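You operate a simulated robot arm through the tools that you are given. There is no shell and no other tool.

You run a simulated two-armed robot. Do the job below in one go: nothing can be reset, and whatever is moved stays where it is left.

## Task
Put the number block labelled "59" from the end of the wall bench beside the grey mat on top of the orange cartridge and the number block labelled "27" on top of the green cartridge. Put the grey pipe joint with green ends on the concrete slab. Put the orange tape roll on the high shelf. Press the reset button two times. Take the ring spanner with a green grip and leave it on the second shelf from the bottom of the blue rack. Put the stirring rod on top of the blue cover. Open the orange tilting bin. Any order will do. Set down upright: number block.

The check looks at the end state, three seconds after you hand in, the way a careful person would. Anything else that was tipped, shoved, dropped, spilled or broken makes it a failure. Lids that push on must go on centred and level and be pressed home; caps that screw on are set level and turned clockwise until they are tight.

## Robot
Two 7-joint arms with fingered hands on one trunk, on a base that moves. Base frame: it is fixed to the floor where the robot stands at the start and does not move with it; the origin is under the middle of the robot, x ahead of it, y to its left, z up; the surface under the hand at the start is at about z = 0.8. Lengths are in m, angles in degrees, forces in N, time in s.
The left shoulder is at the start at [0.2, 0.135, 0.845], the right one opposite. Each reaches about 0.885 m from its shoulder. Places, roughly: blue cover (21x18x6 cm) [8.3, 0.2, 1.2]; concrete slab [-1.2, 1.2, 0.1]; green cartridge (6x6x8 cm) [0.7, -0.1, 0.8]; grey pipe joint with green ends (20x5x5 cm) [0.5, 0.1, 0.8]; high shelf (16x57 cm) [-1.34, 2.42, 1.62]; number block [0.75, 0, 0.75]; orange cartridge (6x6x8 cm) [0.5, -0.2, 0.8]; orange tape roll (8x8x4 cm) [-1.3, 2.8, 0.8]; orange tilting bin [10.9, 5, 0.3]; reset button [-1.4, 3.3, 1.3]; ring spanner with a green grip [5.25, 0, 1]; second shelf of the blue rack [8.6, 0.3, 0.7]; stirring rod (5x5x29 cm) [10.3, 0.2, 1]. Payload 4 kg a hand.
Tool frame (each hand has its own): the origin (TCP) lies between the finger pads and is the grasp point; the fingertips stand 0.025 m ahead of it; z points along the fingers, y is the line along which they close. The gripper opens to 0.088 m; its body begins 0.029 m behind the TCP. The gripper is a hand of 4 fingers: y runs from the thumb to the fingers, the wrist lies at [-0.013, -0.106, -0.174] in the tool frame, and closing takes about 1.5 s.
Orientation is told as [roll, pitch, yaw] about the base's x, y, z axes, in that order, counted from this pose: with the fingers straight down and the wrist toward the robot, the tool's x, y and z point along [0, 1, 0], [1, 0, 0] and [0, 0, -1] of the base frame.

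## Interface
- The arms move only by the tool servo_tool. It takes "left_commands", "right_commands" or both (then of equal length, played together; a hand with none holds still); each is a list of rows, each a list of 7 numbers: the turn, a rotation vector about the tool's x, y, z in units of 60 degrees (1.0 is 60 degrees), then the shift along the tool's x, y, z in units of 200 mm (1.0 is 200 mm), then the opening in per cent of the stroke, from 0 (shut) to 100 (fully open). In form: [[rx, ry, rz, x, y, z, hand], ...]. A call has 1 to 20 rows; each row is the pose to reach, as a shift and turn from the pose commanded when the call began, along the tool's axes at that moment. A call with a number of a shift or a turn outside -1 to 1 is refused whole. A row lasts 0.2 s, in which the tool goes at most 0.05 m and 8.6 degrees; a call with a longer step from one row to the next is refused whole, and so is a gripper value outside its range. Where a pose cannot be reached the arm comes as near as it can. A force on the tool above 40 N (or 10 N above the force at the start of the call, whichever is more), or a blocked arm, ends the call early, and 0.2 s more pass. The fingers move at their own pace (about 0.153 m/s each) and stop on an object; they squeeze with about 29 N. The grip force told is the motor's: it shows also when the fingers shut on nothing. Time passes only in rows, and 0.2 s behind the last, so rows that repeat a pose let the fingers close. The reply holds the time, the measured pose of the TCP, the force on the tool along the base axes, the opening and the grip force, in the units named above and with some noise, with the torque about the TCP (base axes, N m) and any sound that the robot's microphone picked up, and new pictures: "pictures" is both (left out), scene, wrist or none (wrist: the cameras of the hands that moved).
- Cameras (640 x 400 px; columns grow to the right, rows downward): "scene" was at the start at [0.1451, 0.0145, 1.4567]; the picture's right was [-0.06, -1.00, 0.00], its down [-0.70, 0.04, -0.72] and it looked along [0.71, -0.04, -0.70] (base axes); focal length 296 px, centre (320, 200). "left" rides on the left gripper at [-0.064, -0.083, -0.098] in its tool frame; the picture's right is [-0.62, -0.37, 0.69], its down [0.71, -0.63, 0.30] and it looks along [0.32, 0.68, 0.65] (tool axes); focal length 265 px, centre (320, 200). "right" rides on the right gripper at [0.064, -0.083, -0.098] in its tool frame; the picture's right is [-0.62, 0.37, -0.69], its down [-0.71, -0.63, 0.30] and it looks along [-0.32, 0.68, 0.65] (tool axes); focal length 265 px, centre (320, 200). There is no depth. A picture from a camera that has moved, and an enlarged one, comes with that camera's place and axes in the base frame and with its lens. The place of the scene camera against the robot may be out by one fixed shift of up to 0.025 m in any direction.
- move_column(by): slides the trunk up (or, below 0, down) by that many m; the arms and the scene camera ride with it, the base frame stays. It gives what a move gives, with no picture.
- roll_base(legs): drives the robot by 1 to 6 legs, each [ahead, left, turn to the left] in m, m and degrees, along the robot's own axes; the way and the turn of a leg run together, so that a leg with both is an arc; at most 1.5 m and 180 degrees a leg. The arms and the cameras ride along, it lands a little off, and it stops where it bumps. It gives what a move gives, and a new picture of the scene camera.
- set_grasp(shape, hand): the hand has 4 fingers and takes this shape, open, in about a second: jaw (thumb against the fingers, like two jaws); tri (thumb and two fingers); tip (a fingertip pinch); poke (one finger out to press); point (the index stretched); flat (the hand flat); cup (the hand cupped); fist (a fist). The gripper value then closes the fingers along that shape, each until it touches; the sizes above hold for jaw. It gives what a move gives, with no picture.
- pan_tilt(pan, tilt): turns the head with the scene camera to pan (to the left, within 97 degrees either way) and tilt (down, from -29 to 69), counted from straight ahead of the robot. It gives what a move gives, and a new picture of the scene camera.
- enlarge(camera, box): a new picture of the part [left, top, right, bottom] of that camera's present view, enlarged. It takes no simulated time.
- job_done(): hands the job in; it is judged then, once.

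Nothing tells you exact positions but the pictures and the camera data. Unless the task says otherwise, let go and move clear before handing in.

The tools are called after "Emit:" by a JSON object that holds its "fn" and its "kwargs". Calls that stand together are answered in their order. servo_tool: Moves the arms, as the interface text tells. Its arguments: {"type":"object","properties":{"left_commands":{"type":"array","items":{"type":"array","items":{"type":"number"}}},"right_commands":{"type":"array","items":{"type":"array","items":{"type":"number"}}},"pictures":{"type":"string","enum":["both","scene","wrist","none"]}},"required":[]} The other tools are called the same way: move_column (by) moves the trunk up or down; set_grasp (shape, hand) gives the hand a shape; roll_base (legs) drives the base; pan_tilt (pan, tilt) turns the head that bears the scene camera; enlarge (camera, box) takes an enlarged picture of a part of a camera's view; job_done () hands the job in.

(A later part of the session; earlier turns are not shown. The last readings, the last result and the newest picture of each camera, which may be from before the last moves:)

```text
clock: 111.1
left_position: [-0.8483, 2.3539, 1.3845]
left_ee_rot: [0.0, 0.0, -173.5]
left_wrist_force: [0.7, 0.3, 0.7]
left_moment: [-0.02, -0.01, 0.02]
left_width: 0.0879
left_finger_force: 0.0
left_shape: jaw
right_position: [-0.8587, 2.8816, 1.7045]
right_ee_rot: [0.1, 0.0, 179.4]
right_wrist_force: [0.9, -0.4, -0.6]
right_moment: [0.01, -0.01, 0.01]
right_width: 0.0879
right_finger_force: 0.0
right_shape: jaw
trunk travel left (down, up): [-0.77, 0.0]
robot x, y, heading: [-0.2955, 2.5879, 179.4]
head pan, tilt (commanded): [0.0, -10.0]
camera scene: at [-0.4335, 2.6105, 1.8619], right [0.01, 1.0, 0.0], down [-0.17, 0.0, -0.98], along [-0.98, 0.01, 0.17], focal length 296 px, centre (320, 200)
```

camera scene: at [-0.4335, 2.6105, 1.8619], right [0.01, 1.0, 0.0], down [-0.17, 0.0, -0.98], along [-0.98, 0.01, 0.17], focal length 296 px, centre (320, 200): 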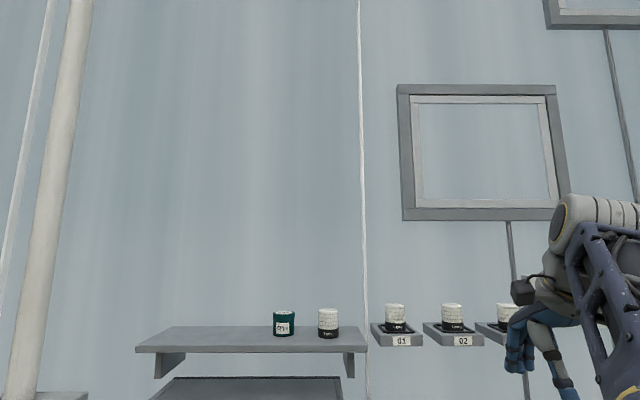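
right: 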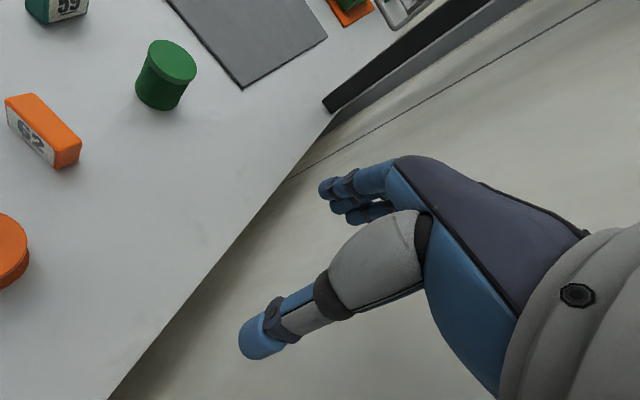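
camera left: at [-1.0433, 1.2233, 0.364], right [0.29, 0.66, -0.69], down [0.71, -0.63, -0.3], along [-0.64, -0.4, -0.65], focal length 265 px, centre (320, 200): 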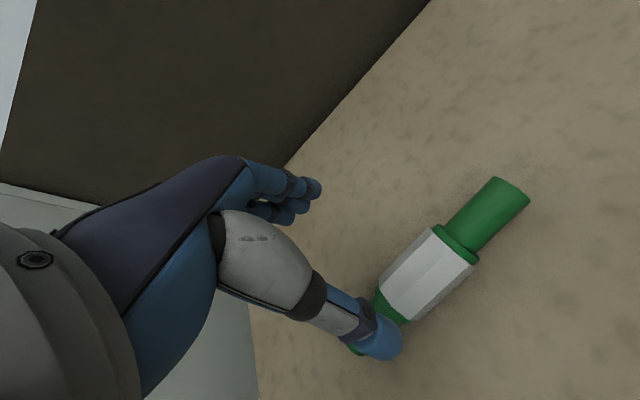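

A downward hand reaches shelf height fine. The shelf's free stretch is y≈2.15…2.47, left of the tin. I'll come back down, tuck the left hand, and approach the tape roll.

Emit:
{"fn": "servo_tool", "kwargs": {"right_commands": [[0, 0, 0, 0, 0, 0.2, 100], [0, 0, 0, 0, 0, 0.4, 100], [0, 0, 0, 0, 0, 0.6, 100], [0, 0, 0, 0, 0, 0.8, 100], [0, 0, 0, 0, 0, 1.0, 100]], "left_commands": [[0, 0, 0, 0.08, -0.1, 0, 100], [0, 0, 0, 0.16, -0.2, 0, 100], [0, 0, 0, 0.24, -0.3, 0, 100], [0, 0, 0, 0.32, -0.4, 0, 100], [0, 0, 0, 0.4, -0.5, 0, 100]], "pictures": "none"}}

Emit:
{"fn": "servo_tool", "kwargs": {"right_commands": [[0, 0, 0, 0, 0, 0.2, 100], [0, 0, 0, 0, 0, 0.4, 100], [0, 0, 0, 0, 0, 0.6, 100], [0, 0, 0, 0, 0, 0.7, 100]], "pictures": "none"}}

Emit:
{"fn": "move_column", "kwargs": {"by": -0.32}}

Emit:
{"fn": "roll_base", "kwargs": {"legs": [[0.19, 0, 0.6]]}}

Emit:
{"fn": "pan_tilt", "kwargs": {"pan": -15, "tilt": 40}}

```text
clock: 112.3
left_position: [-0.7392, 2.286, 1.387]
left_ee_rot: [0.0, -0.1, -173.6]
left_wrist_force: [-1.0, 0.3, -0.2]
left_moment: [-0.02, 0.0, 0.01]
left_width: 0.0878
left_finger_force: 0.2
left_shape: jaw
right_position: [-0.8585, 2.8822, 1.5029]
right_ee_rot: [0.0, -0.1, 179.4]
right_wrist_force: [-0.4, -0.2, -0.8]
right_moment: [0.0, 0.0, 0.0]
right_width: 0.0877
right_finger_force: 0.1
right_shape: jaw
trunk travel left (down, up): [-0.77, 0.0]
robot x, y, heading: [-0.2938, 2.5904, 179.3]
head pan, tilt (commanded): [0.0, -10.0]
```

```text
clock: 113.3
left_position: [-0.7374, 2.2872, 1.3851]
left_ee_rot: [0.1, 0.0, -173.6]
left_wrist_force: [0.4, -0.2, -0.8]
left_moment: [0.01, 0.0, -0.01]
left_width: 0.0881
left_finger_force: 0.1
left_shape: jaw
right_position: [-0.8579, 2.8814, 1.3632]
right_ee_rot: [-0.1, -0.1, 179.3]
right_wrist_force: [-0.1, 0.0, -1.0]
right_moment: [-0.01, -0.01, -0.05]
right_width: 0.0877
right_finger_force: 0.1
right_shape: jaw
trunk travel left (down, up): [-0.77, 0.0]
robot x, y, heading: [-0.2901, 2.5883, 179.5]
head pan, tilt (commanded): [0.0, -10.0]
```

```text
clock: 116.5
left_position: [-0.7395, 2.2869, 1.0642]
left_ee_rot: [0.1, 0.0, -173.5]
left_wrist_force: [0.2, -0.1, -0.9]
left_moment: [-0.01, 0.02, 0.01]
left_width: 0.0876
left_finger_force: 0.1
left_shape: jaw
right_position: [-0.8581, 2.8827, 1.0428]
right_ee_rot: [0.1, 0.0, 179.4]
right_wrist_force: [0.0, 0.4, -0.3]
right_moment: [0.02, 0.02, -0.02]
right_width: 0.0877
right_finger_force: 0.0
right_shape: jaw
trunk travel left (down, up): [-0.45, 0.32]
robot x, y, heading: [-0.294, 2.5924, 179.3]
head pan, tilt (commanded): [0.0, -10.0]
```

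```text
clock: 118.0
left_position: [-0.9247, 2.2823, 1.065]
left_ee_rot: [0.1, 0.0, -172.9]
left_wrist_force: [0.3, -0.4, 0.5]
left_moment: [0.04, 0.04, -0.03]
left_width: 0.0878
left_finger_force: 0.0
left_shape: jaw
right_position: [-1.0509, 2.8771, 1.0428]
right_ee_rot: [0.0, 0.0, -180.0]
right_wrist_force: [-0.1, 0.6, 0.4]
right_moment: [-0.01, -0.02, -0.03]
right_width: 0.0874
right_finger_force: 0.0
right_shape: jaw
trunk travel left (down, up): [-0.45, 0.32]
robot x, y, heading: [-0.4834, 2.5916, -180.0]
head pan, tilt (commanded): [0.0, -10.0]
camera scene: at [-0.6227, 2.6097, 1.5419], right [0.0, 1.0, 0.0], down [-0.17, 0.0, -0.98], along [-0.98, 0.0, 0.17], focal length 296 px, centre (320, 200)
```

scene: 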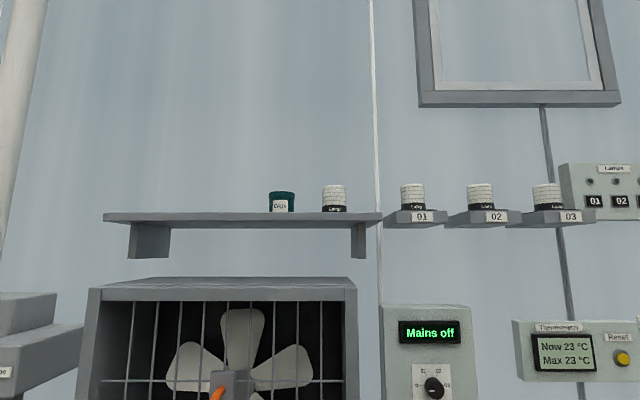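

```text
clock: 119.2
left_position: [-0.9229, 2.2819, 1.066]
left_ee_rot: [0.0, 0.0, -173.0]
left_wrist_force: [0.1, -0.5, 0.0]
left_moment: [-0.01, 0.0, -0.02]
left_width: 0.0881
left_finger_force: 0.1
left_shape: jaw
right_position: [-1.0505, 2.8773, 1.0432]
right_ee_rot: [0.1, 0.1, -179.9]
right_wrist_force: [-0.6, 0.1, -0.1]
right_moment: [0.03, -0.02, 0.01]
right_width: 0.0875
right_finger_force: 0.1
right_shape: jaw
trunk travel left (down, up): [-0.45, 0.32]
robot x, y, heading: [-0.4829, 2.5911, -180.0]
head pan, tilt (commanded): [-15.0, 40.0]
camera scene: at [-0.6205, 2.6317, 1.463], right [0.26, 0.97, 0.0], down [0.62, -0.17, -0.77], along [-0.74, 0.2, -0.64], focal length 296 px, centre (320, 200)
```

scene: 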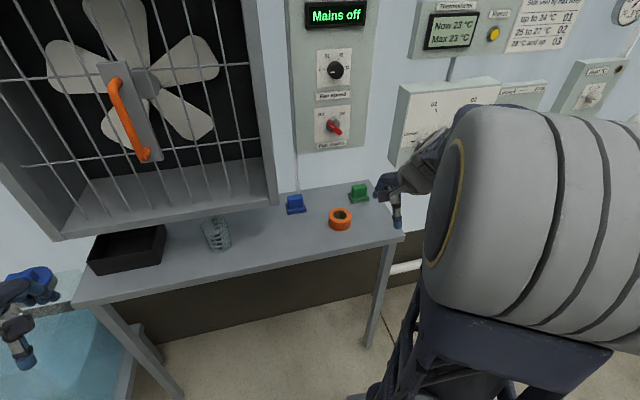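

Emit:
{"fn": "enlarge", "kwargs": {"camera": "right", "box": [0, 0, 640, 400]}}

Emit:
{"fn": "enlarge", "kwargs": {"camera": "scene", "box": [280, 170, 420, 260]}}

```text
1.00 times, centred on (320, 200) of right (not enlarged: the box is as wide or as high as the picture)
camera zoom: at [-0.9682, 2.8131, 1.1427], right [-0.37, 0.62, 0.69], down [0.63, 0.72, -0.3], along [-0.68, 0.32, -0.65], focal length 265 px, centre (320, 200)
```

zoom: 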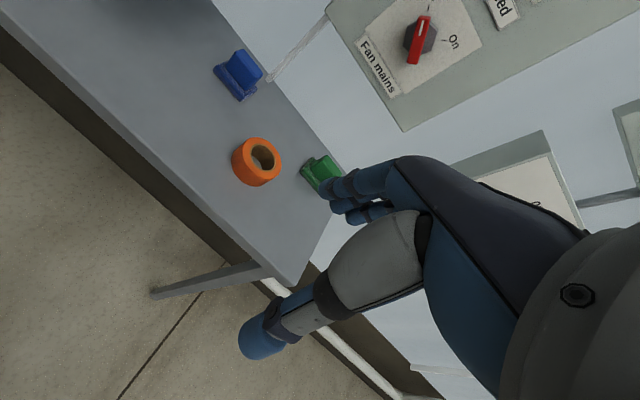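

```text
4.44 times, centred on (350, 215) of scene
camera zoom: at [-0.6205, 2.6317, 1.463], right [0.26, 0.97, 0.0], down [0.62, -0.17, -0.77], along [-0.74, 0.2, -0.64], focal length 1317 px, centre (187, 133)
```

zoom: 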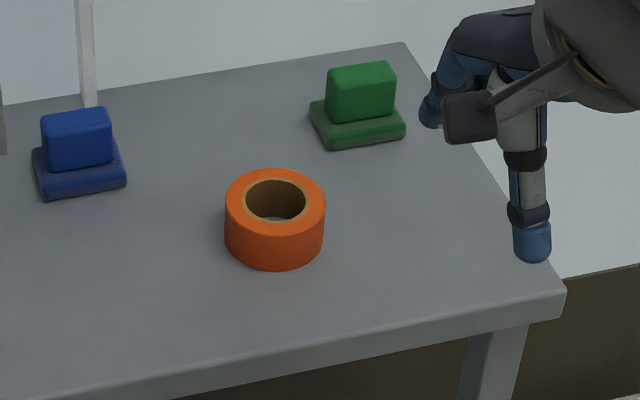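

The camera offset turns out to be fixed in the base frame. The tape's centre is about (-1.265, 2.843). I'll lower the right hand to z≈0.90 in front of it, then move in over it and look.

Emit:
{"fn": "servo_tool", "kwargs": {"right_commands": [[0, 0, 0, 0.05, 0, 0.2, 100], [0, 0, 0, 0.1, 0, 0.4, 100], [0, 0, 0, 0.17, 0, 0.6, 100], [0, 0, 0, 0.17, 0.15, 0.7, 100], [0, 0, 0, 0.17, 0.35, 0.7, 100], [0, 0, 0, 0.17, 0.55, 0.7, 100], [0, 0, 0, 0.17, 0.7, 0.7, 100], [0, 0, 0, 0.17, 0.7, 0.7, 100]], "pictures": "both"}}

Emit:
{"fn": "enlarge", "kwargs": {"camera": "scene", "box": [280, 140, 440, 260]}}

```text
clock: 121.0
left_position: [-0.9251, 2.2824, 1.0651]
left_ee_rot: [0.1, 0.0, -173.0]
left_wrist_force: [0.6, 0.2, -0.2]
left_moment: [0.03, -0.02, -0.04]
left_width: 0.0878
left_finger_force: 0.1
left_shape: jaw
right_position: [-1.1918, 2.842, 0.9035]
right_ee_rot: [0.0, 0.0, -180.0]
right_wrist_force: [0.7, 0.1, -0.3]
right_moment: [0.02, -0.04, -0.05]
right_width: 0.0878
right_finger_force: 0.0
right_shape: jaw
trunk travel left (down, up): [-0.45, 0.32]
robot x, y, heading: [-0.4828, 2.5922, -179.8]
head pan, tilt (commanded): [-15.0, 40.0]
camera scene: at [-0.6204, 2.6317, 1.4629], right [0.26, 0.97, 0.0], down [0.62, -0.17, -0.77], along [-0.74, 0.2, -0.64], focal length 296 px, centre (320, 200)
camera right: at [-1.1093, 2.779, 1.0028], right [-0.37, 0.62, 0.69], down [0.63, 0.71, -0.3], along [-0.68, 0.32, -0.65], focal length 265 px, centre (320, 200)
```

scene: 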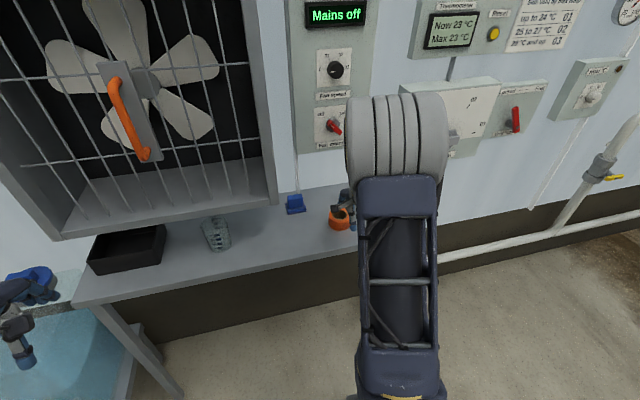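
right: 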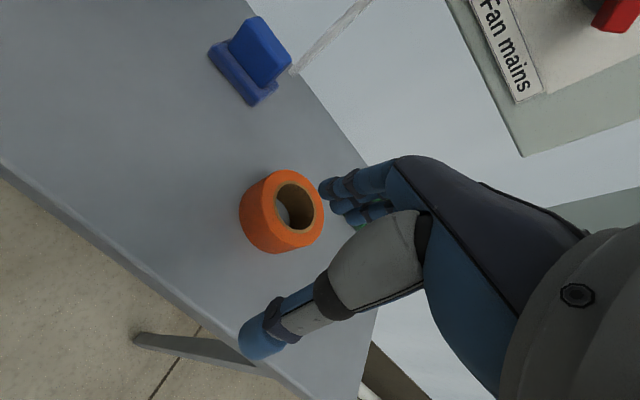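

```text
3.33 times, centred on (360, 200) of scene
camera zoom: at [-0.6204, 2.6317, 1.4629], right [0.26, 0.97, 0.0], down [0.62, -0.17, -0.77], along [-0.74, 0.2, -0.64], focal length 988 px, centre (187, 200)
```

zoom: 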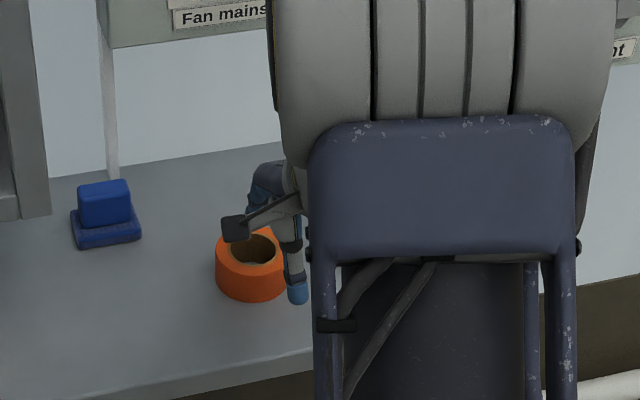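

Emit:
{"fn": "enlarge", "kwargs": {"camera": "right", "box": [216, 140, 376, 270]}}

```text
3.08 times, centred on (296, 205) of right
camera zoom: at [-1.1093, 2.779, 1.0028], right [-0.37, 0.62, 0.69], down [0.63, 0.71, -0.3], along [-0.68, 0.32, -0.65], focal length 817 px, centre (394, 185)
```

zoom: 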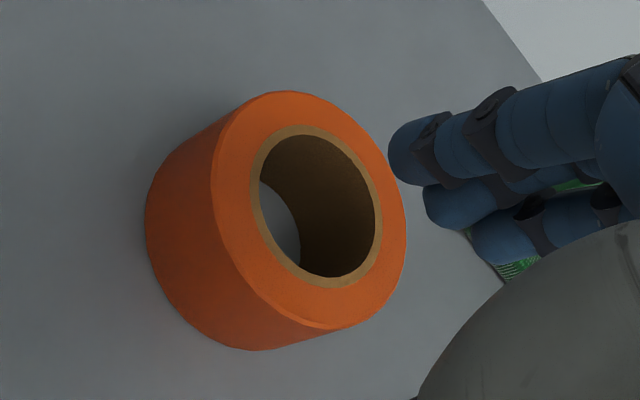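

Emit:
{"fn": "servo_tool", "kwargs": {"right_commands": [[0, 0, 0, -0.01, 0.15, 0, 100], [0, 0, 0, -0.01, 0.31, 0, 100], [0, 0, 0, -0.01, 0.31, 0, 100]], "pictures": "wrist"}}

Emit:
{"fn": "enlarge", "kwargs": {"camera": "right", "box": [176, 140, 376, 360]}}

Emit:
{"fn": "enlarge", "kwargs": {"camera": "scene", "box": [280, 140, 440, 260]}}

```text
clock: 121.8
left_position: [-0.9244, 2.2829, 1.0645]
left_ee_rot: [0.0, 0.0, -172.9]
left_wrist_force: [0.9, 0.2, -0.2]
left_moment: [0.02, 0.01, -0.02]
left_width: 0.0882
left_finger_force: 0.0
left_shape: jaw
right_position: [-1.2538, 2.8446, 0.9031]
right_ee_rot: [0.0, 0.0, -179.9]
right_wrist_force: [0.4, -0.3, -0.7]
right_moment: [0.01, 0.04, -0.02]
right_width: 0.0877
right_finger_force: 0.1
right_shape: jaw
trunk travel left (down, up): [-0.45, 0.32]
robot x, y, heading: [-0.4838, 2.5917, -179.8]
head pan, tilt (commanded): [-15.0, 40.0]
camera right: at [-1.171, 2.7812, 1.003], right [-0.37, 0.62, 0.69], down [0.63, 0.72, -0.3], along [-0.68, 0.32, -0.65], focal length 265 px, centre (320, 200)
```

right: 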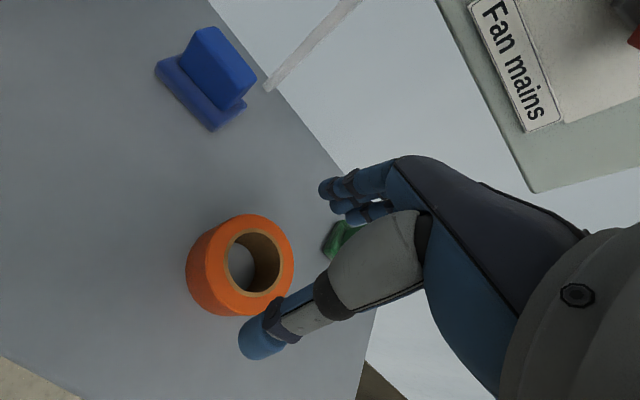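

```text
1.82 times, centred on (276, 250) of right
camera zoom: at [-1.171, 2.7812, 1.003], right [-0.37, 0.62, 0.69], down [0.63, 0.72, -0.3], along [-0.68, 0.32, -0.65], focal length 483 px, centre (400, 109)
```

zoom: 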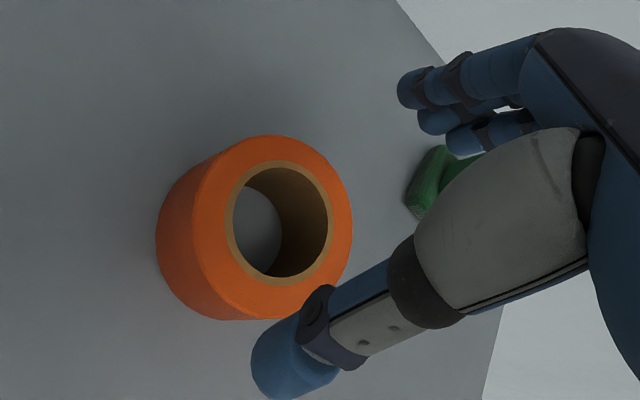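

```text
3.33 times, centred on (360, 200) of scene
camera zoom: at [-0.6205, 2.6317, 1.4629], right [0.26, 0.97, 0.0], down [0.62, -0.17, -0.77], along [-0.74, 0.2, -0.64], focal length 988 px, centre (187, 200)
```

zoom: 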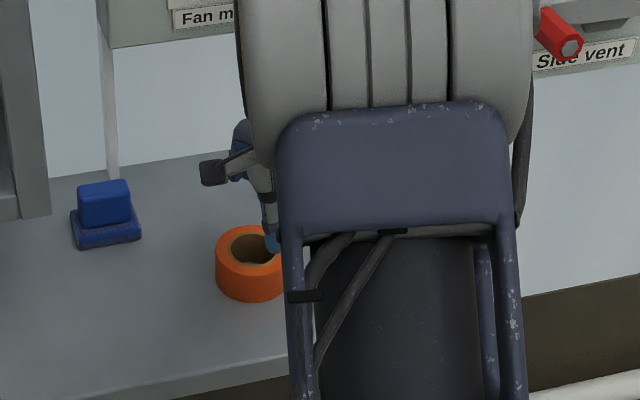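

The ring's top centre is about (-1.250, 2.841) at z≈0.84, with an outer diameter of about 7.1 cm. I'll align and lower to just above it to check the clearance.

Emit:
{"fn": "servo_tool", "kwargs": {"right_commands": [[0, 0, 0, 0.0175, -0.02, 0.05, 100], [0, 0, 0, 0.0175, -0.02, 0.11, 100], [0, 0, 0, 0.0175, -0.02, 0.15, 100], [0, 0, 0, 0.0175, -0.02, 0.15, 100]], "pictures": "wrist"}}

Emit:
{"fn": "enlarge", "kwargs": {"camera": "right", "box": [176, 140, 376, 360]}}

```text
clock: 122.8
left_position: [-0.9244, 2.2828, 1.0656]
left_ee_rot: [0.0, -0.1, -172.8]
left_wrist_force: [-0.6, -0.5, -0.3]
left_moment: [0.03, -0.06, -0.04]
left_width: 0.0878
left_finger_force: 0.1
left_shape: jaw
right_position: [-1.249, 2.8406, 0.8733]
right_ee_rot: [0.0, -0.1, -179.9]
right_wrist_force: [-0.7, 0.3, 0.5]
right_moment: [-0.01, 0.04, -0.01]
right_width: 0.0878
right_finger_force: 0.0
right_shape: jaw
trunk travel left (down, up): [-0.45, 0.32]
robot x, y, heading: [-0.4803, 2.5908, -180.0]
head pan, tilt (commanded): [-15.0, 40.0]
camera right: at [-1.1662, 2.7775, 0.9728], right [-0.37, 0.62, 0.69], down [0.63, 0.72, -0.3], along [-0.68, 0.32, -0.65], focal length 265 px, centre (320, 200)
```

right: 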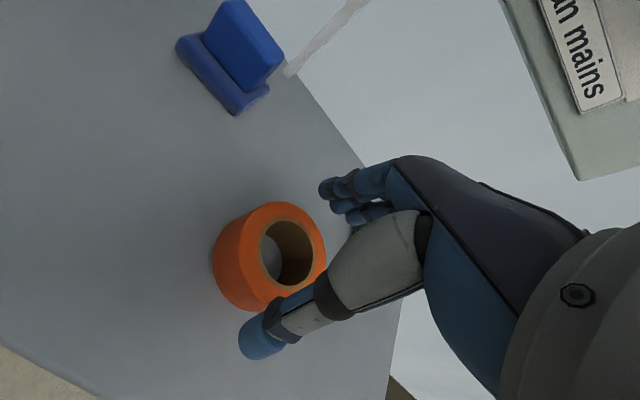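

```text
1.82 times, centred on (276, 250) of right
camera zoom: at [-1.1662, 2.7775, 0.9728], right [-0.37, 0.62, 0.69], down [0.63, 0.72, -0.3], along [-0.68, 0.32, -0.65], focal length 483 px, centre (400, 109)
```

zoom: 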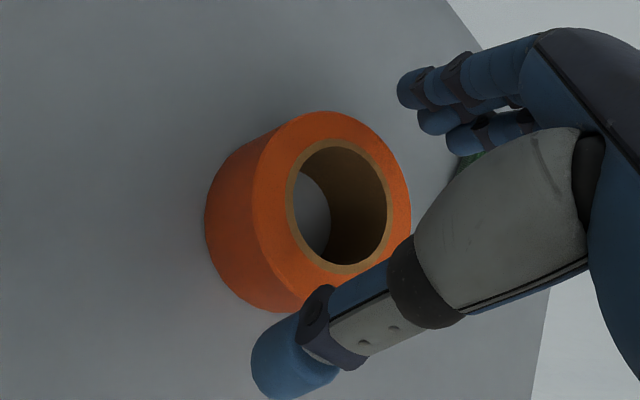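

Emit:
{"fn": "servo_tool", "kwargs": {"right_commands": [[0, 0, 0, 0.004, 0, 0.05, 100], [0, 0, 0, 0.004, 0, 0.1, 100], [0, 0, 0, 0.004, 0, 0.15, 100], [0, 0, 0, 0.004, 0, 0.19, 100], [0, 0, 0, 0.004, 0, 0.21, 100]], "pictures": "wrist"}}

```text
clock: 124.0
left_position: [-0.9246, 2.2826, 1.0652]
left_ee_rot: [0.0, 0.0, -172.9]
left_wrist_force: [-0.5, -0.2, -0.7]
left_moment: [0.02, 0.0, 0.04]
left_width: 0.088
left_finger_force: 0.1
left_shape: jaw
right_position: [-1.249, 2.839, 0.8304]
right_ee_rot: [-0.1, 0.0, -180.0]
right_wrist_force: [-0.5, 0.0, 0.4]
right_moment: [0.02, 0.04, 0.01]
right_width: 0.088
right_finger_force: 0.0
right_shape: jaw
trunk travel left (down, up): [-0.45, 0.32]
robot x, y, heading: [-0.482, 2.5933, -179.7]
head pan, tilt (commanded): [-15.0, 40.0]
camera right: at [-1.1664, 2.7764, 0.9309], right [-0.37, 0.62, 0.69], down [0.63, 0.71, -0.3], along [-0.68, 0.32, -0.65], focal length 265 px, centre (320, 200)
```

right: 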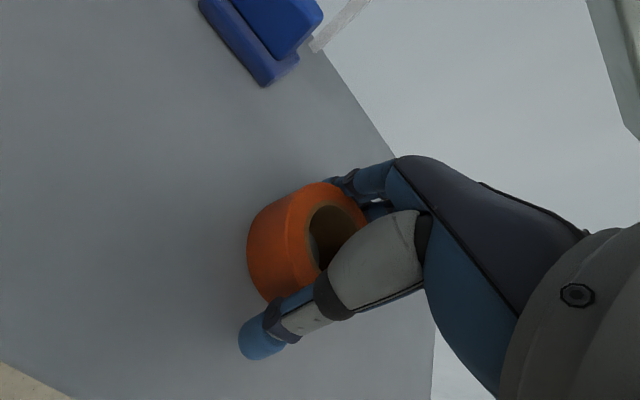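

The hand went down around the ring without touching. Now I'll close and lift.

Emit:
{"fn": "servo_tool", "kwargs": {"right_commands": [[0, 0, 0, 0, 0, 0, 70], [0, 0, 0, 0, 0, 0, 40], [0, 0, 0, 0, 0, 0, 0], [0, 0, 0, 0, 0, 0, 0], [0, 0, 0, 0, 0, 0, 0], [0, 0, 0, 0, 0, 0, 0], [0, 0, 0, 0, 0, 0, 0]], "pictures": "wrist"}}

Emit:
{"fn": "servo_tool", "kwargs": {"right_commands": [[0, 0, 0, 0, 0, -0.05, 0], [0, 0, 0, 0, 0, -0.15, 0], [0, 0, 0, 0, 0, -0.3, 0], [0, 0, 0, 0, -0.15, -0.35, 0], [0, 0, 0, 0, -0.35, -0.4, 0], [0, 0, 0, 0, -0.55, -0.5, 0], [0, 0, 0, 0, -0.75, -0.65, 0]], "pictures": "both"}}

```text
clock: 125.6
left_position: [-0.9247, 2.2827, 1.0654]
left_ee_rot: [0.0, 0.0, -172.9]
left_wrist_force: [-0.6, -0.1, -0.1]
left_moment: [0.01, -0.02, -0.01]
left_width: 0.0879
left_finger_force: 0.1
left_shape: jaw
right_position: [-1.2486, 2.8403, 0.8317]
right_ee_rot: [0.1, 0.0, -179.9]
right_wrist_force: [-0.6, -0.6, 0.2]
right_moment: [0.0, -0.01, 0.01]
right_width: 0.0613
right_finger_force: 28.7
right_shape: jaw
trunk travel left (down, up): [-0.45, 0.32]
robot x, y, heading: [-0.4804, 2.5914, -179.5]
head pan, tilt (commanded): [-15.0, 40.0]
camera right: at [-1.1664, 2.7765, 0.9309], right [-0.37, 0.62, 0.69], down [0.63, 0.72, -0.3], along [-0.68, 0.32, -0.65], focal length 265 px, centre (320, 200)
```

right: 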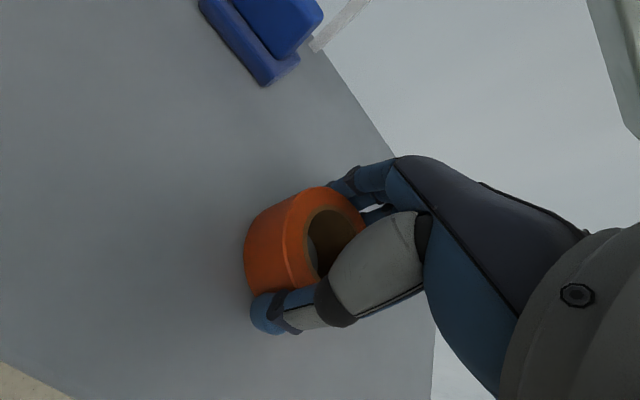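

```text
clock: 127.2
left_position: [-0.9247, 2.2825, 1.0656]
left_ee_rot: [0.0, 0.1, -172.9]
left_wrist_force: [0.0, 0.7, -0.3]
left_moment: [-0.01, -0.02, -0.01]
left_width: 0.088
left_finger_force: 0.1
left_shape: jaw
right_position: [-1.0981, 2.8413, 0.9613]
right_ee_rot: [0.0, 0.0, -179.8]
right_wrist_force: [-0.3, 0.9, -0.8]
right_moment: [-0.04, -0.01, 0.01]
right_width: 0.0615
right_finger_force: 29.2
right_shape: jaw
trunk travel left (down, up): [-0.45, 0.32]
robot x, y, heading: [-0.4805, 2.5898, -179.9]
head pan, tilt (commanded): [-15.0, 40.0]
camera scene: at [-0.6209, 2.6318, 1.4628], right [0.26, 0.97, 0.0], down [0.62, -0.17, -0.77], along [-0.74, 0.2, -0.64], focal length 296 px, centre (320, 200)
camera right: at [-1.0163, 2.7772, 1.06], right [-0.37, 0.62, 0.69], down [0.63, 0.72, -0.3], along [-0.68, 0.32, -0.65], focal length 265 px, centre (320, 200)
```

scene: 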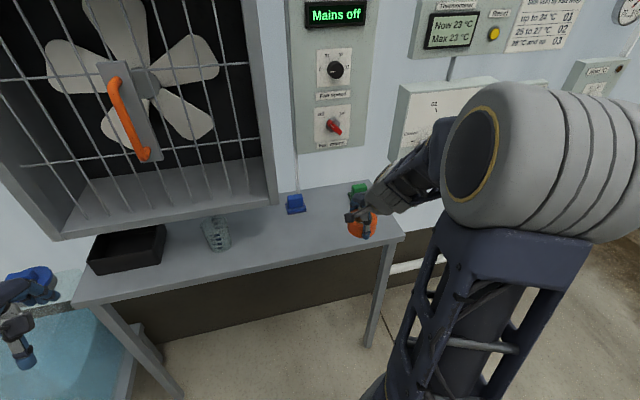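
right: 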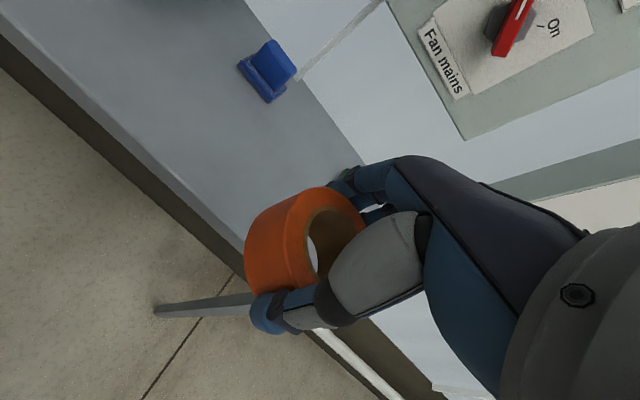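

The tape roll is held. I'll pull it back and up, raise the trunk fully, and shift the base left in front of the free part of the shelf.

Emit:
{"fn": "servo_tool", "kwargs": {"right_commands": [[0, 0, 0, 0, -0.1, -0.15, 0], [0, 0, 0, 0, -0.2, -0.3, 0], [0, 0, 0, 0, -0.3, -0.45, 0], [0, 0, 0, 0, -0.4, -0.6, 0], [0, 0, 0, 0, -0.4, -0.6, 0]], "pictures": "none"}}

Emit:
{"fn": "move_column", "kwargs": {"by": 0.32}}

Emit:
{"fn": "roll_base", "kwargs": {"legs": [[0, 0.39, 0]]}}

Emit:
{"fn": "pan_tilt", "kwargs": {"pan": -5, "tilt": 15}}

```text
clock: 128.4
left_position: [-0.9249, 2.2808, 1.065]
left_ee_rot: [-0.1, 0.0, -172.9]
left_wrist_force: [0.2, -0.1, -0.4]
left_moment: [0.01, 0.02, -0.01]
left_width: 0.0879
left_finger_force: 0.0
left_shape: jaw
right_position: [-1.0192, 2.8396, 1.0822]
right_ee_rot: [0.1, 0.0, -179.8]
right_wrist_force: [0.6, 0.9, -1.0]
right_moment: [0.02, -0.01, 0.04]
right_width: 0.0614
right_finger_force: 28.6
right_shape: jaw
trunk travel left (down, up): [-0.45, 0.32]
robot x, y, heading: [-0.4793, 2.589, -179.8]
head pan, tilt (commanded): [-15.0, 40.0]
```

```text
clock: 131.6
left_position: [-0.9252, 2.283, 1.3851]
left_ee_rot: [0.0, 0.0, -172.9]
left_wrist_force: [-0.3, 0.8, 0.6]
left_moment: [0.02, -0.03, -0.01]
left_width: 0.088
left_finger_force: 0.0
left_shape: jaw
right_position: [-1.0179, 2.8411, 1.4014]
right_ee_rot: [0.0, 0.0, -179.9]
right_wrist_force: [-0.1, 1.3, -1.1]
right_moment: [0.02, -0.01, 0.0]
right_width: 0.0615
right_finger_force: 29.2
right_shape: jaw
trunk travel left (down, up): [-0.77, 0.0]
robot x, y, heading: [-0.4803, 2.588, -180.2]
head pan, tilt (commanded): [-15.0, 40.0]
```

```text
clock: 134.0
left_position: [-0.9227, 1.8892, 1.3848]
left_ee_rot: [0.1, 0.0, -172.8]
left_wrist_force: [-0.4, -0.9, -0.4]
left_moment: [0.01, -0.03, 0.03]
left_width: 0.0878
left_finger_force: 0.0
left_shape: jaw
right_position: [-1.0185, 2.4465, 1.4012]
right_ee_rot: [-0.1, -0.1, -179.8]
right_wrist_force: [-0.7, -0.3, -0.7]
right_moment: [0.0, -0.01, 0.0]
right_width: 0.0614
right_finger_force: 28.9
right_shape: jaw
trunk travel left (down, up): [-0.77, 0.0]
robot x, y, heading: [-0.4795, 2.2012, -179.9]
head pan, tilt (commanded): [-15.0, 40.0]
camera scene: at [-0.6196, 2.2391, 1.7829], right [0.26, 0.97, 0.0], down [0.62, -0.16, -0.77], along [-0.74, 0.2, -0.64], focal length 296 px, centre (320, 200)
```

scene: 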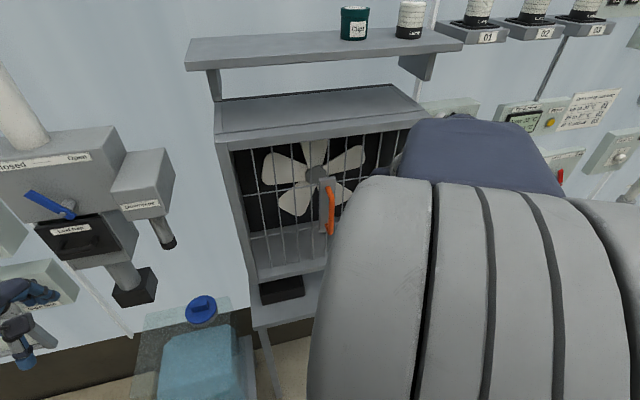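

```text
clock: 134.9
left_position: [-0.9231, 1.8899, 1.3855]
left_ee_rot: [-0.1, 0.0, -172.7]
left_wrist_force: [-0.2, -0.2, -0.3]
left_moment: [0.02, -0.01, 0.03]
left_width: 0.0879
left_finger_force: 0.0
left_shape: jaw
right_position: [-1.0181, 2.4453, 1.4023]
right_ee_rot: [0.0, 0.0, -179.9]
right_wrist_force: [0.1, -0.7, -1.3]
right_moment: [0.01, -0.02, 0.01]
right_width: 0.0616
right_finger_force: 29.1
right_shape: jaw
trunk travel left (down, up): [-0.77, 0.0]
robot x, y, heading: [-0.4806, 2.1987, -179.8]
head pan, tilt (commanded): [-5.0, 15.0]
camera scene: at [-0.6305, 2.225, 1.8224], right [0.08, 1.0, 0.0], down [0.26, -0.02, -0.97], along [-0.96, 0.08, -0.26], focal length 296 px, centre (320, 200)
```

scene: 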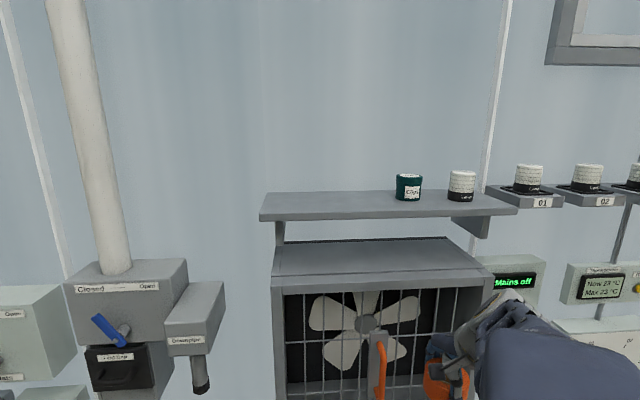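

I'll raise the tape roll in front of the shelf to z≈1.70 and look down onto the shelf with the wrist camera.

Emit:
{"fn": "servo_tool", "kwargs": {"right_commands": [[0, 0, 0, 0.1, 0, -0.18, 0], [0, 0, 0, 0.2, 0, -0.36, 0], [0, 0, 0, 0.3, 0, -0.54, 0], [0, 0, 0, 0.4, 0, -0.72, 0], [0, 0, 0, 0.5, 0, -0.9, 0], [0, 0, 0, 0.575, 0, -1.0, 0]], "pictures": "none"}}

Emit:
{"fn": "servo_tool", "kwargs": {"right_commands": [[0, 0, 0, 0, 0, -0.2, 0], [0, 0, 0, 0, 0, -0.4, 0], [0, 0, 0, 0, 0, -0.5, 0], [0, 0, 0, 0, 0, -0.5, 0]], "pictures": "both"}}

```text
clock: 136.3
left_position: [-0.9227, 1.8887, 1.3842]
left_ee_rot: [-0.1, 0.1, -172.8]
left_wrist_force: [0.3, 1.0, 0.4]
left_moment: [-0.01, -0.02, 0.01]
left_width: 0.088
left_finger_force: 0.1
left_shape: jaw
right_position: [-1.0164, 2.3298, 1.6022]
right_ee_rot: [-0.1, 0.0, -179.8]
right_wrist_force: [0.6, -0.3, 0.4]
right_moment: [0.01, 0.0, -0.01]
right_width: 0.0612
right_finger_force: 28.9
right_shape: jaw
trunk travel left (down, up): [-0.77, 0.0]
robot x, y, heading: [-0.4837, 2.199, -179.7]
head pan, tilt (commanded): [-5.0, 15.0]
```

```text
clock: 137.3
left_position: [-0.922, 1.8887, 1.3856]
left_ee_rot: [0.0, 0.1, -172.8]
left_wrist_force: [-0.5, 0.0, 0.2]
left_moment: [0.01, 0.0, -0.02]
left_width: 0.0883
left_finger_force: 0.0
left_shape: jaw
right_position: [-1.0174, 2.3322, 1.702]
right_ee_rot: [0.0, -0.1, -179.8]
right_wrist_force: [-0.5, 0.2, -0.2]
right_moment: [0.03, 0.0, -0.01]
right_width: 0.0615
right_finger_force: 29.0
right_shape: jaw
trunk travel left (down, up): [-0.77, 0.0]
robot x, y, heading: [-0.4796, 2.1985, -179.7]
head pan, tilt (commanded): [-5.0, 15.0]
camera scene: at [-0.6305, 2.225, 1.8225], right [0.08, 1.0, 0.0], down [0.26, -0.02, -0.97], along [-0.96, 0.08, -0.26], focal length 296 px, centre (320, 200)
camera right: at [-0.9349, 2.2681, 1.8016], right [-0.37, 0.62, 0.69], down [0.63, 0.72, -0.3], along [-0.68, 0.32, -0.65], focal length 265 px, centre (320, 200)
```

scene: 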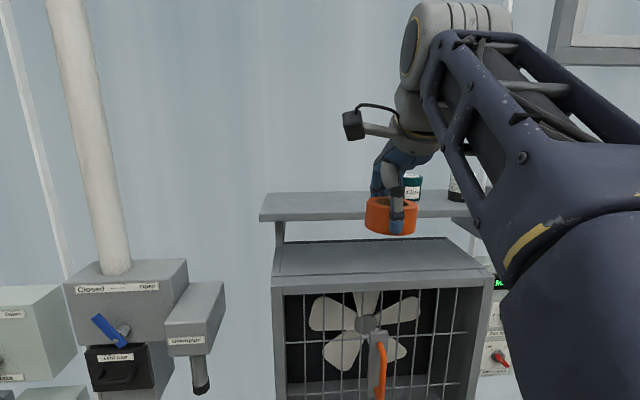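
right: 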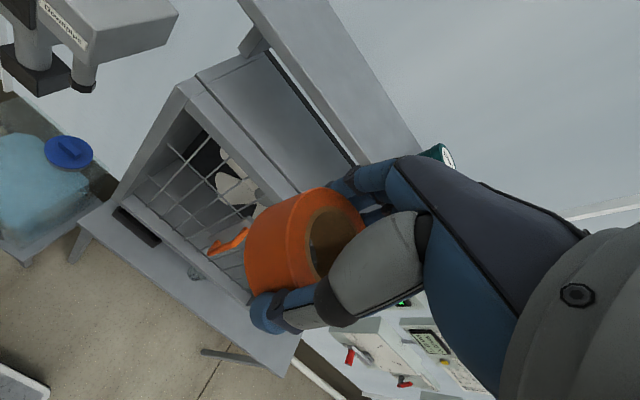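

From the wrist view the shelf runs x≈-1.23…-1.39 at z≈1.62, and the tin's left edge is at y≈2.46. I'll aim to set the roll at (-1.30, 2.29). First I drive 0.09 m closer.

Emit:
{"fn": "roll_base", "kwargs": {"legs": [[0.09, 0, 0]]}}

Emit:
{"fn": "enlarge", "kwargs": {"camera": "right", "box": [0, 0, 640, 400]}}

```text
clock: 138.4
left_position: [-1.0133, 1.8895, 1.3841]
left_ee_rot: [0.0, -0.1, -172.7]
left_wrist_force: [0.0, -0.2, 0.9]
left_moment: [0.01, -0.02, 0.02]
left_width: 0.0878
left_finger_force: 0.2
left_shape: jaw
right_position: [-1.1079, 2.3321, 1.7014]
right_ee_rot: [0.0, 0.0, -179.8]
right_wrist_force: [1.2, 0.1, -0.5]
right_moment: [0.04, 0.02, -0.01]
right_width: 0.0611
right_finger_force: 29.3
right_shape: jaw
trunk travel left (down, up): [-0.77, 0.0]
robot x, y, heading: [-0.57, 2.1983, -179.8]
head pan, tilt (commanded): [-5.0, 15.0]
camera scene: at [-0.7205, 2.2248, 1.8225], right [0.08, 1.0, 0.0], down [0.26, -0.02, -0.97], along [-0.96, 0.08, -0.26], focal length 296 px, centre (320, 200)
```

scene: 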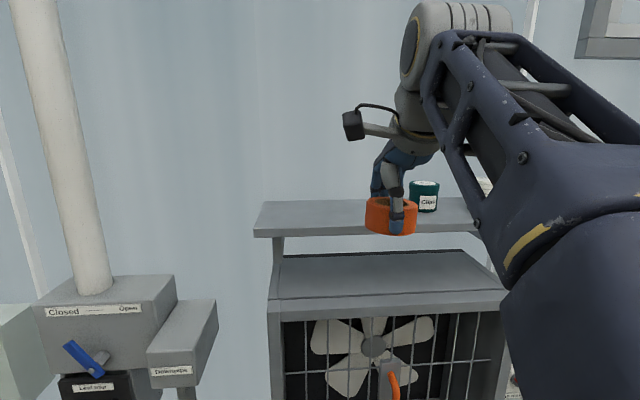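

```text
1.00 times, centred on (320, 200) of right (not enlarged: the box is as wide or as high as the picture)
camera zoom: at [-1.0248, 2.2681, 1.8016], right [-0.37, 0.62, 0.69], down [0.63, 0.72, -0.3], along [-0.68, 0.32, -0.65], focal length 265 px, centre (320, 200)
```

zoom: 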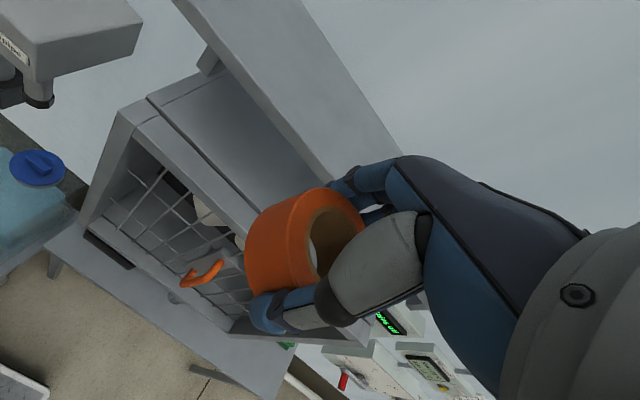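

Emit:
{"fn": "enlarge", "kwargs": {"camera": "right", "box": [160, 0, 420, 200]}}

Emit:
{"fn": "enlarge", "kwargs": {"camera": "scene", "box": [230, 140, 500, 290]}}

```text
2.00 times, centred on (290, 100) of right
camera zoom: at [-1.0248, 2.2681, 1.8016], right [-0.37, 0.62, 0.69], down [0.63, 0.72, -0.3], along [-0.68, 0.32, -0.65], focal length 531 px, centre (380, 400)
```

zoom: 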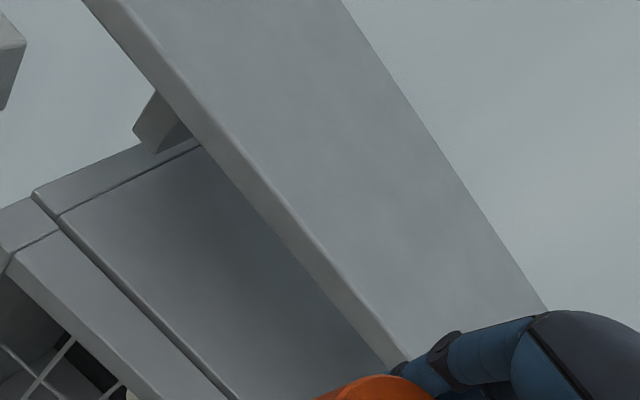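

```text
2.37 times, centred on (365, 215) of scene
camera zoom: at [-0.7205, 2.2248, 1.8225], right [0.08, 1.0, 0.0], down [0.26, -0.02, -0.97], along [-0.96, 0.08, -0.26], focal length 702 px, centre (213, 164)
```

zoom: 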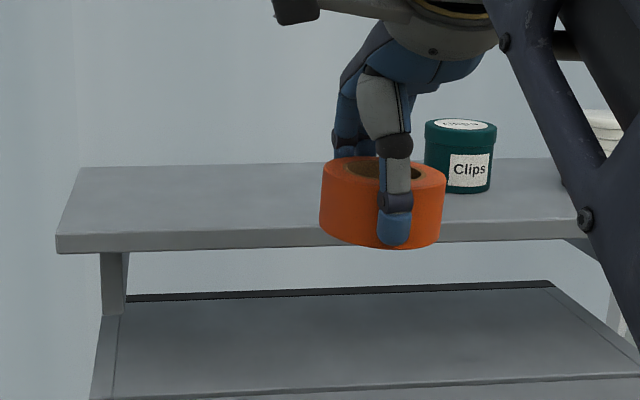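

The shelf surface is about x -1.26…-1.45, y 2.13…2.465 (free part), z≈1.62. I'll move the roll forward over it at z≈1.70.

Emit:
{"fn": "servo_tool", "kwargs": {"right_commands": [[0, 0, 0, 0.07, 0.15, 0, 0], [0, 0, 0, 0.14, 0.3, 0, 0], [0, 0, 0, 0.21, 0.45, 0, 0], [0, 0, 0, 0.21, 0.6, 0, 0], [0, 0, 0, 0.21, 0.75, 0, 0], [0, 0, 0, 0.21, 0.85, 0, 0], [0, 0, 0, 0.21, 0.85, 0, 0]], "pictures": "both"}}

```text
clock: 140.0
left_position: [-1.0123, 1.8889, 1.3849]
left_ee_rot: [0.0, 0.0, -172.7]
left_wrist_force: [-0.5, 0.1, 0.4]
left_moment: [-0.04, 0.01, -0.02]
left_width: 0.0878
left_finger_force: 0.0
left_shape: jaw
right_position: [-1.2736, 2.2864, 1.6964]
right_ee_rot: [0.0, 0.0, -179.8]
right_wrist_force: [0.4, 0.6, -1.1]
right_moment: [0.05, 0.03, 0.02]
right_width: 0.0612
right_finger_force: 28.4
right_shape: jaw
right hand out of reach, approached as far as the arm can: row 6, 7
trunk travel left (down, up): [-0.77, 0.0]
robot x, y, heading: [-0.5713, 2.2006, -180.0]
head pan, tilt (commanded): [-5.0, 15.0]
camera scene: at [-0.7209, 2.2248, 1.8225], right [0.08, 1.0, 0.0], down [0.26, -0.02, -0.97], along [-0.96, 0.08, -0.26], focal length 296 px, centre (320, 200)
camera right: at [-1.1907, 2.2229, 1.7955], right [-0.37, 0.62, 0.69], down [0.63, 0.72, -0.3], along [-0.68, 0.32, -0.65], focal length 265 px, centre (320, 200)
```

scene: 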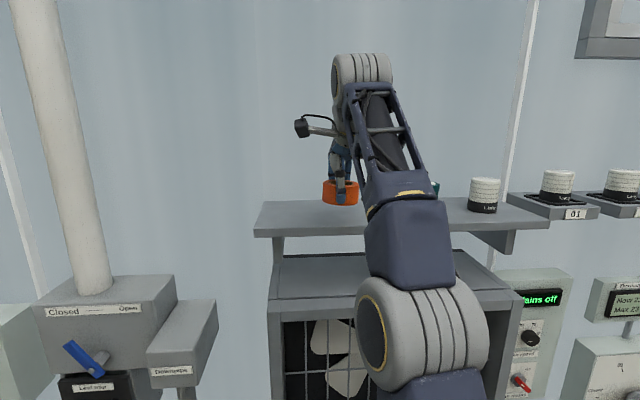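
right: 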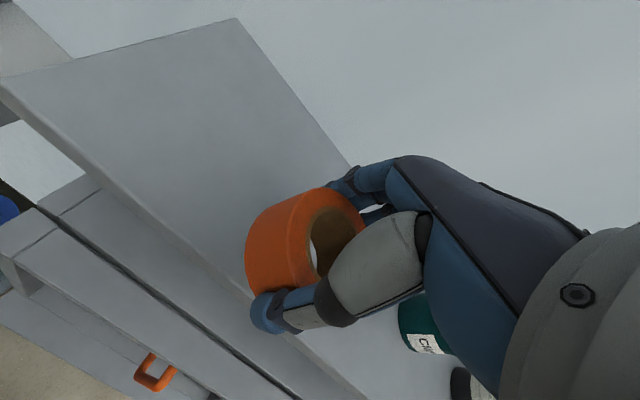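

The arm reaches its limit at that height but can go farther forward lower down. I'll drop to z≈1.668 (still clear of the shelf), then go forward to x≈-1.325.

Emit:
{"fn": "servo_tool", "kwargs": {"right_commands": [[0, 0, 0, 0, 0, 0.07, 0], [0, 0, 0, 0, 0, 0.15, 0], [0, 0, 0, 0, 0.1, 0.16, 0], [0, 0, 0, 0, 0.2, 0.17, 0], [0, 0, 0, 0, 0.25, 0.17, 0], [0, 0, 0, 0, 0.25, 0.17, 0]], "pictures": "both"}}

Emit:
{"fn": "enlarge", "kwargs": {"camera": "scene", "box": [250, 130, 480, 260]}}

```text
clock: 141.4
left_position: [-1.013, 1.8895, 1.3847]
left_ee_rot: [0.0, 0.0, -172.8]
left_wrist_force: [0.1, -0.1, 0.7]
left_moment: [-0.01, -0.02, 0.03]
left_width: 0.088
left_finger_force: 0.0
left_shape: jaw
right_position: [-1.3203, 2.2855, 1.6586]
right_ee_rot: [0.0, 0.0, -179.8]
right_wrist_force: [0.6, 0.1, 0.1]
right_moment: [-0.01, 0.01, 0.0]
right_width: 0.0612
right_finger_force: 28.9
right_shape: jaw
right hand out of reach, approached as far as the arm can: row 5, 6
trunk travel left (down, up): [-0.77, 0.0]
robot x, y, heading: [-0.569, 2.1979, -179.7]
head pan, tilt (commanded): [-5.0, 15.0]
camera scene: at [-0.7211, 2.2248, 1.8225], right [0.08, 1.0, 0.0], down [0.26, -0.02, -0.97], along [-0.96, 0.08, -0.26], focal length 296 px, centre (320, 200)
camera right: at [-1.2371, 2.2224, 1.758], right [-0.37, 0.62, 0.69], down [0.63, 0.72, -0.3], along [-0.68, 0.32, -0.65], focal length 265 px, centre (320, 200)
```

scene: 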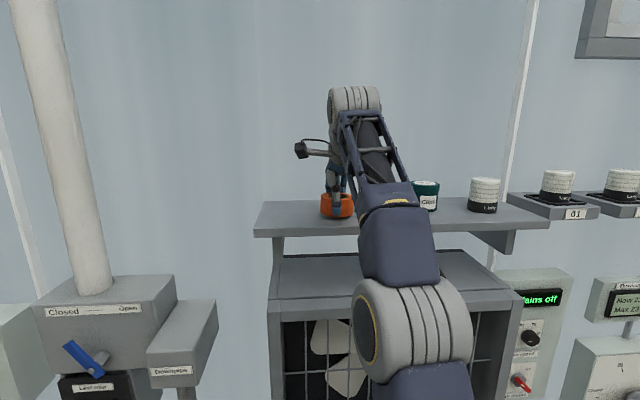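
right: 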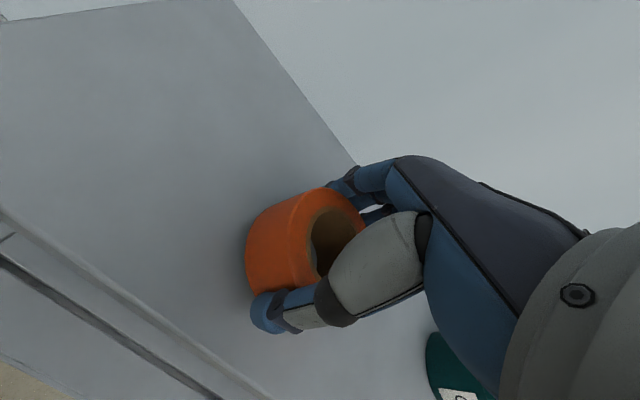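

```text
2.78 times, centred on (365, 195) of scene
camera zoom: at [-0.7211, 2.2248, 1.8225], right [0.08, 1.0, 0.0], down [0.26, -0.02, -0.97], along [-0.96, 0.08, -0.26], focal length 824 px, centre (195, 214)
```

zoom: 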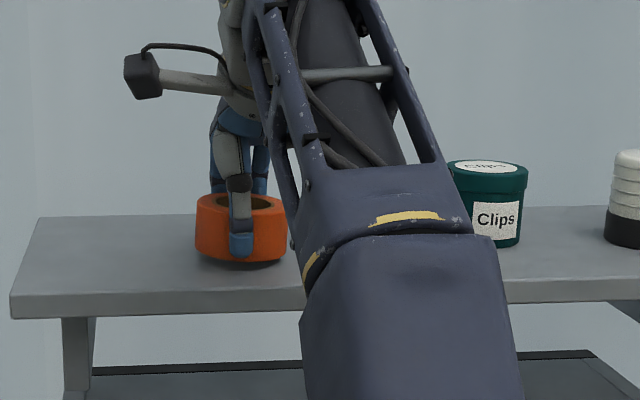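

Emit:
{"fn": "servo_tool", "kwargs": {"right_commands": [[0, 0, 0, 0, 0, 0.015, 0], [0, 0, 0, 0, 0, 0.015, 0]], "pictures": "none"}}

Emit:
{"fn": "servo_tool", "kwargs": {"right_commands": [[0, 0, 0, 0, 0, 0.015, 0], [0, 0, 0, 0, 0, 0.015, 0]], "pictures": "none"}}

Emit:
{"fn": "servo_tool", "kwargs": {"right_commands": [[0, 0, 0, 0, 0, 0.01, 0], [0, 0, 0, 0, 0, 0.01, 0]], "pictures": "none"}}

```text
clock: 142.0
left_position: [-1.0133, 1.8884, 1.3865]
left_ee_rot: [0.0, 0.1, -172.8]
left_wrist_force: [0.1, -1.2, 1.5]
left_moment: [-0.02, 0.01, 0.02]
left_width: 0.0879
left_finger_force: 0.0
left_shape: jaw
right_position: [-1.32, 2.2864, 1.6563]
right_ee_rot: [-0.1, 0.0, -179.8]
right_wrist_force: [0.7, 0.1, 0.3]
right_moment: [0.02, 0.01, -0.03]
right_width: 0.0613
right_finger_force: 29.2
right_shape: jaw
trunk travel left (down, up): [-0.77, 0.0]
robot x, y, heading: [-0.5713, 2.1991, -179.7]
head pan, tilt (commanded): [-5.0, 15.0]
```

```text
clock: 142.6
left_position: [-1.013, 1.8886, 1.3849]
left_ee_rot: [0.1, 0.0, -172.8]
left_wrist_force: [0.2, 0.0, -0.5]
left_moment: [0.02, 0.0, -0.05]
left_width: 0.088
left_finger_force: 0.1
left_shape: jaw
right_position: [-1.3204, 2.2852, 1.6511]
right_ee_rot: [0.0, 0.0, -179.8]
right_wrist_force: [0.2, -0.3, 1.0]
right_moment: [0.03, 0.01, 0.0]
right_width: 0.0612
right_finger_force: 29.0
right_shape: jaw
trunk travel left (down, up): [-0.77, 0.0]
robot x, y, heading: [-0.5701, 2.1962, -179.7]
head pan, tilt (commanded): [-5.0, 15.0]
```

```text
clock: 143.2
left_position: [-1.0129, 1.8882, 1.385]
left_ee_rot: [0.0, 0.0, -172.7]
left_wrist_force: [0.5, 0.0, 0.4]
left_moment: [-0.01, 0.02, 0.01]
left_width: 0.088
left_finger_force: 0.1
left_shape: jaw
right_position: [-1.3196, 2.2866, 1.6513]
right_ee_rot: [-0.1, 0.0, -179.8]
right_wrist_force: [-0.4, -0.4, 3.6]
right_moment: [0.11, 0.09, -0.02]
right_width: 0.0611
right_finger_force: 28.3
right_shape: jaw
trunk travel left (down, up): [-0.77, 0.0]
robot x, y, heading: [-0.5707, 2.2, -179.7]
head pan, tilt (commanded): [-5.0, 15.0]
```

Light contact with the shelf. I'll open gently and rise.

Emit:
{"fn": "servo_tool", "kwargs": {"right_commands": [[0, 0, 0, 0, 0, 0.004, 0], [0, 0, 0, 0, 0, 0.004, 75], [0, 0, 0, 0, 0, 0.004, 82], [0, 0, 0, 0, 0, 0.004, 90], [0, 0, 0, 0, 0, 0.004, 97], [0, 0, 0, 0, 0, 0.004, 100], [0, 0, 0, 0, 0, 0.004, 100]], "pictures": "both"}}

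```text
clock: 144.8
left_position: [-1.0138, 1.8888, 1.3851]
left_ee_rot: [0.0, 0.0, -172.8]
left_wrist_force: [-0.2, -0.5, -0.3]
left_moment: [-0.01, 0.0, 0.02]
left_width: 0.0877
left_finger_force: 0.0
left_shape: jaw
right_position: [-1.3192, 2.2851, 1.6492]
right_ee_rot: [0.1, 0.1, -179.8]
right_wrist_force: [0.2, -0.3, 0.5]
right_moment: [0.03, -0.01, 0.0]
right_width: 0.0876
right_finger_force: 0.1
right_shape: jaw
trunk travel left (down, up): [-0.77, 0.0]
robot x, y, heading: [-0.567, 2.1976, -179.8]
head pan, tilt (commanded): [-5.0, 15.0]
camera scene: at [-0.721, 2.2248, 1.8225], right [0.08, 1.0, 0.0], down [0.26, -0.02, -0.97], along [-0.96, 0.08, -0.26], focal length 296 px, centre (320, 200)
camera right: at [-1.2368, 2.2225, 1.749], right [-0.37, 0.62, 0.69], down [0.63, 0.72, -0.3], along [-0.68, 0.32, -0.65], focal length 265 px, centre (320, 200)
```

scene: 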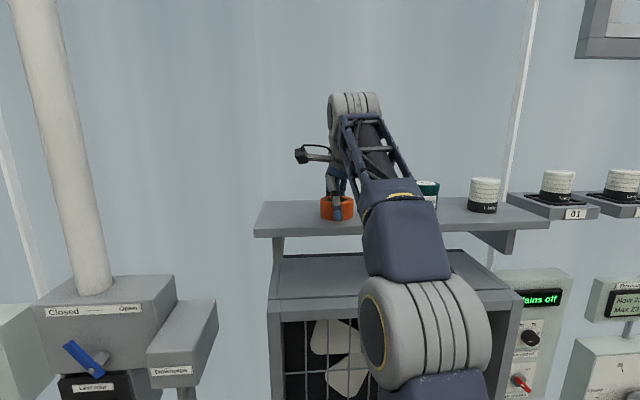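
right: 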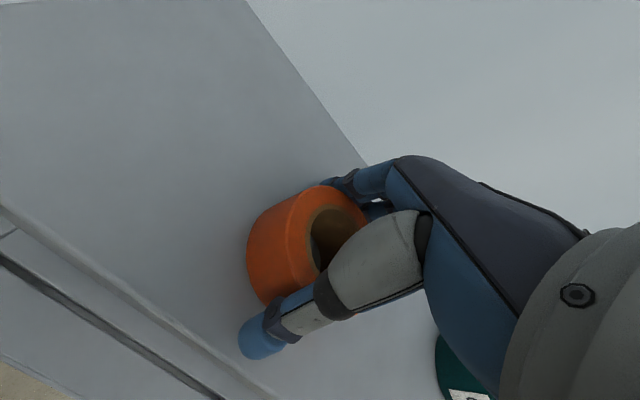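

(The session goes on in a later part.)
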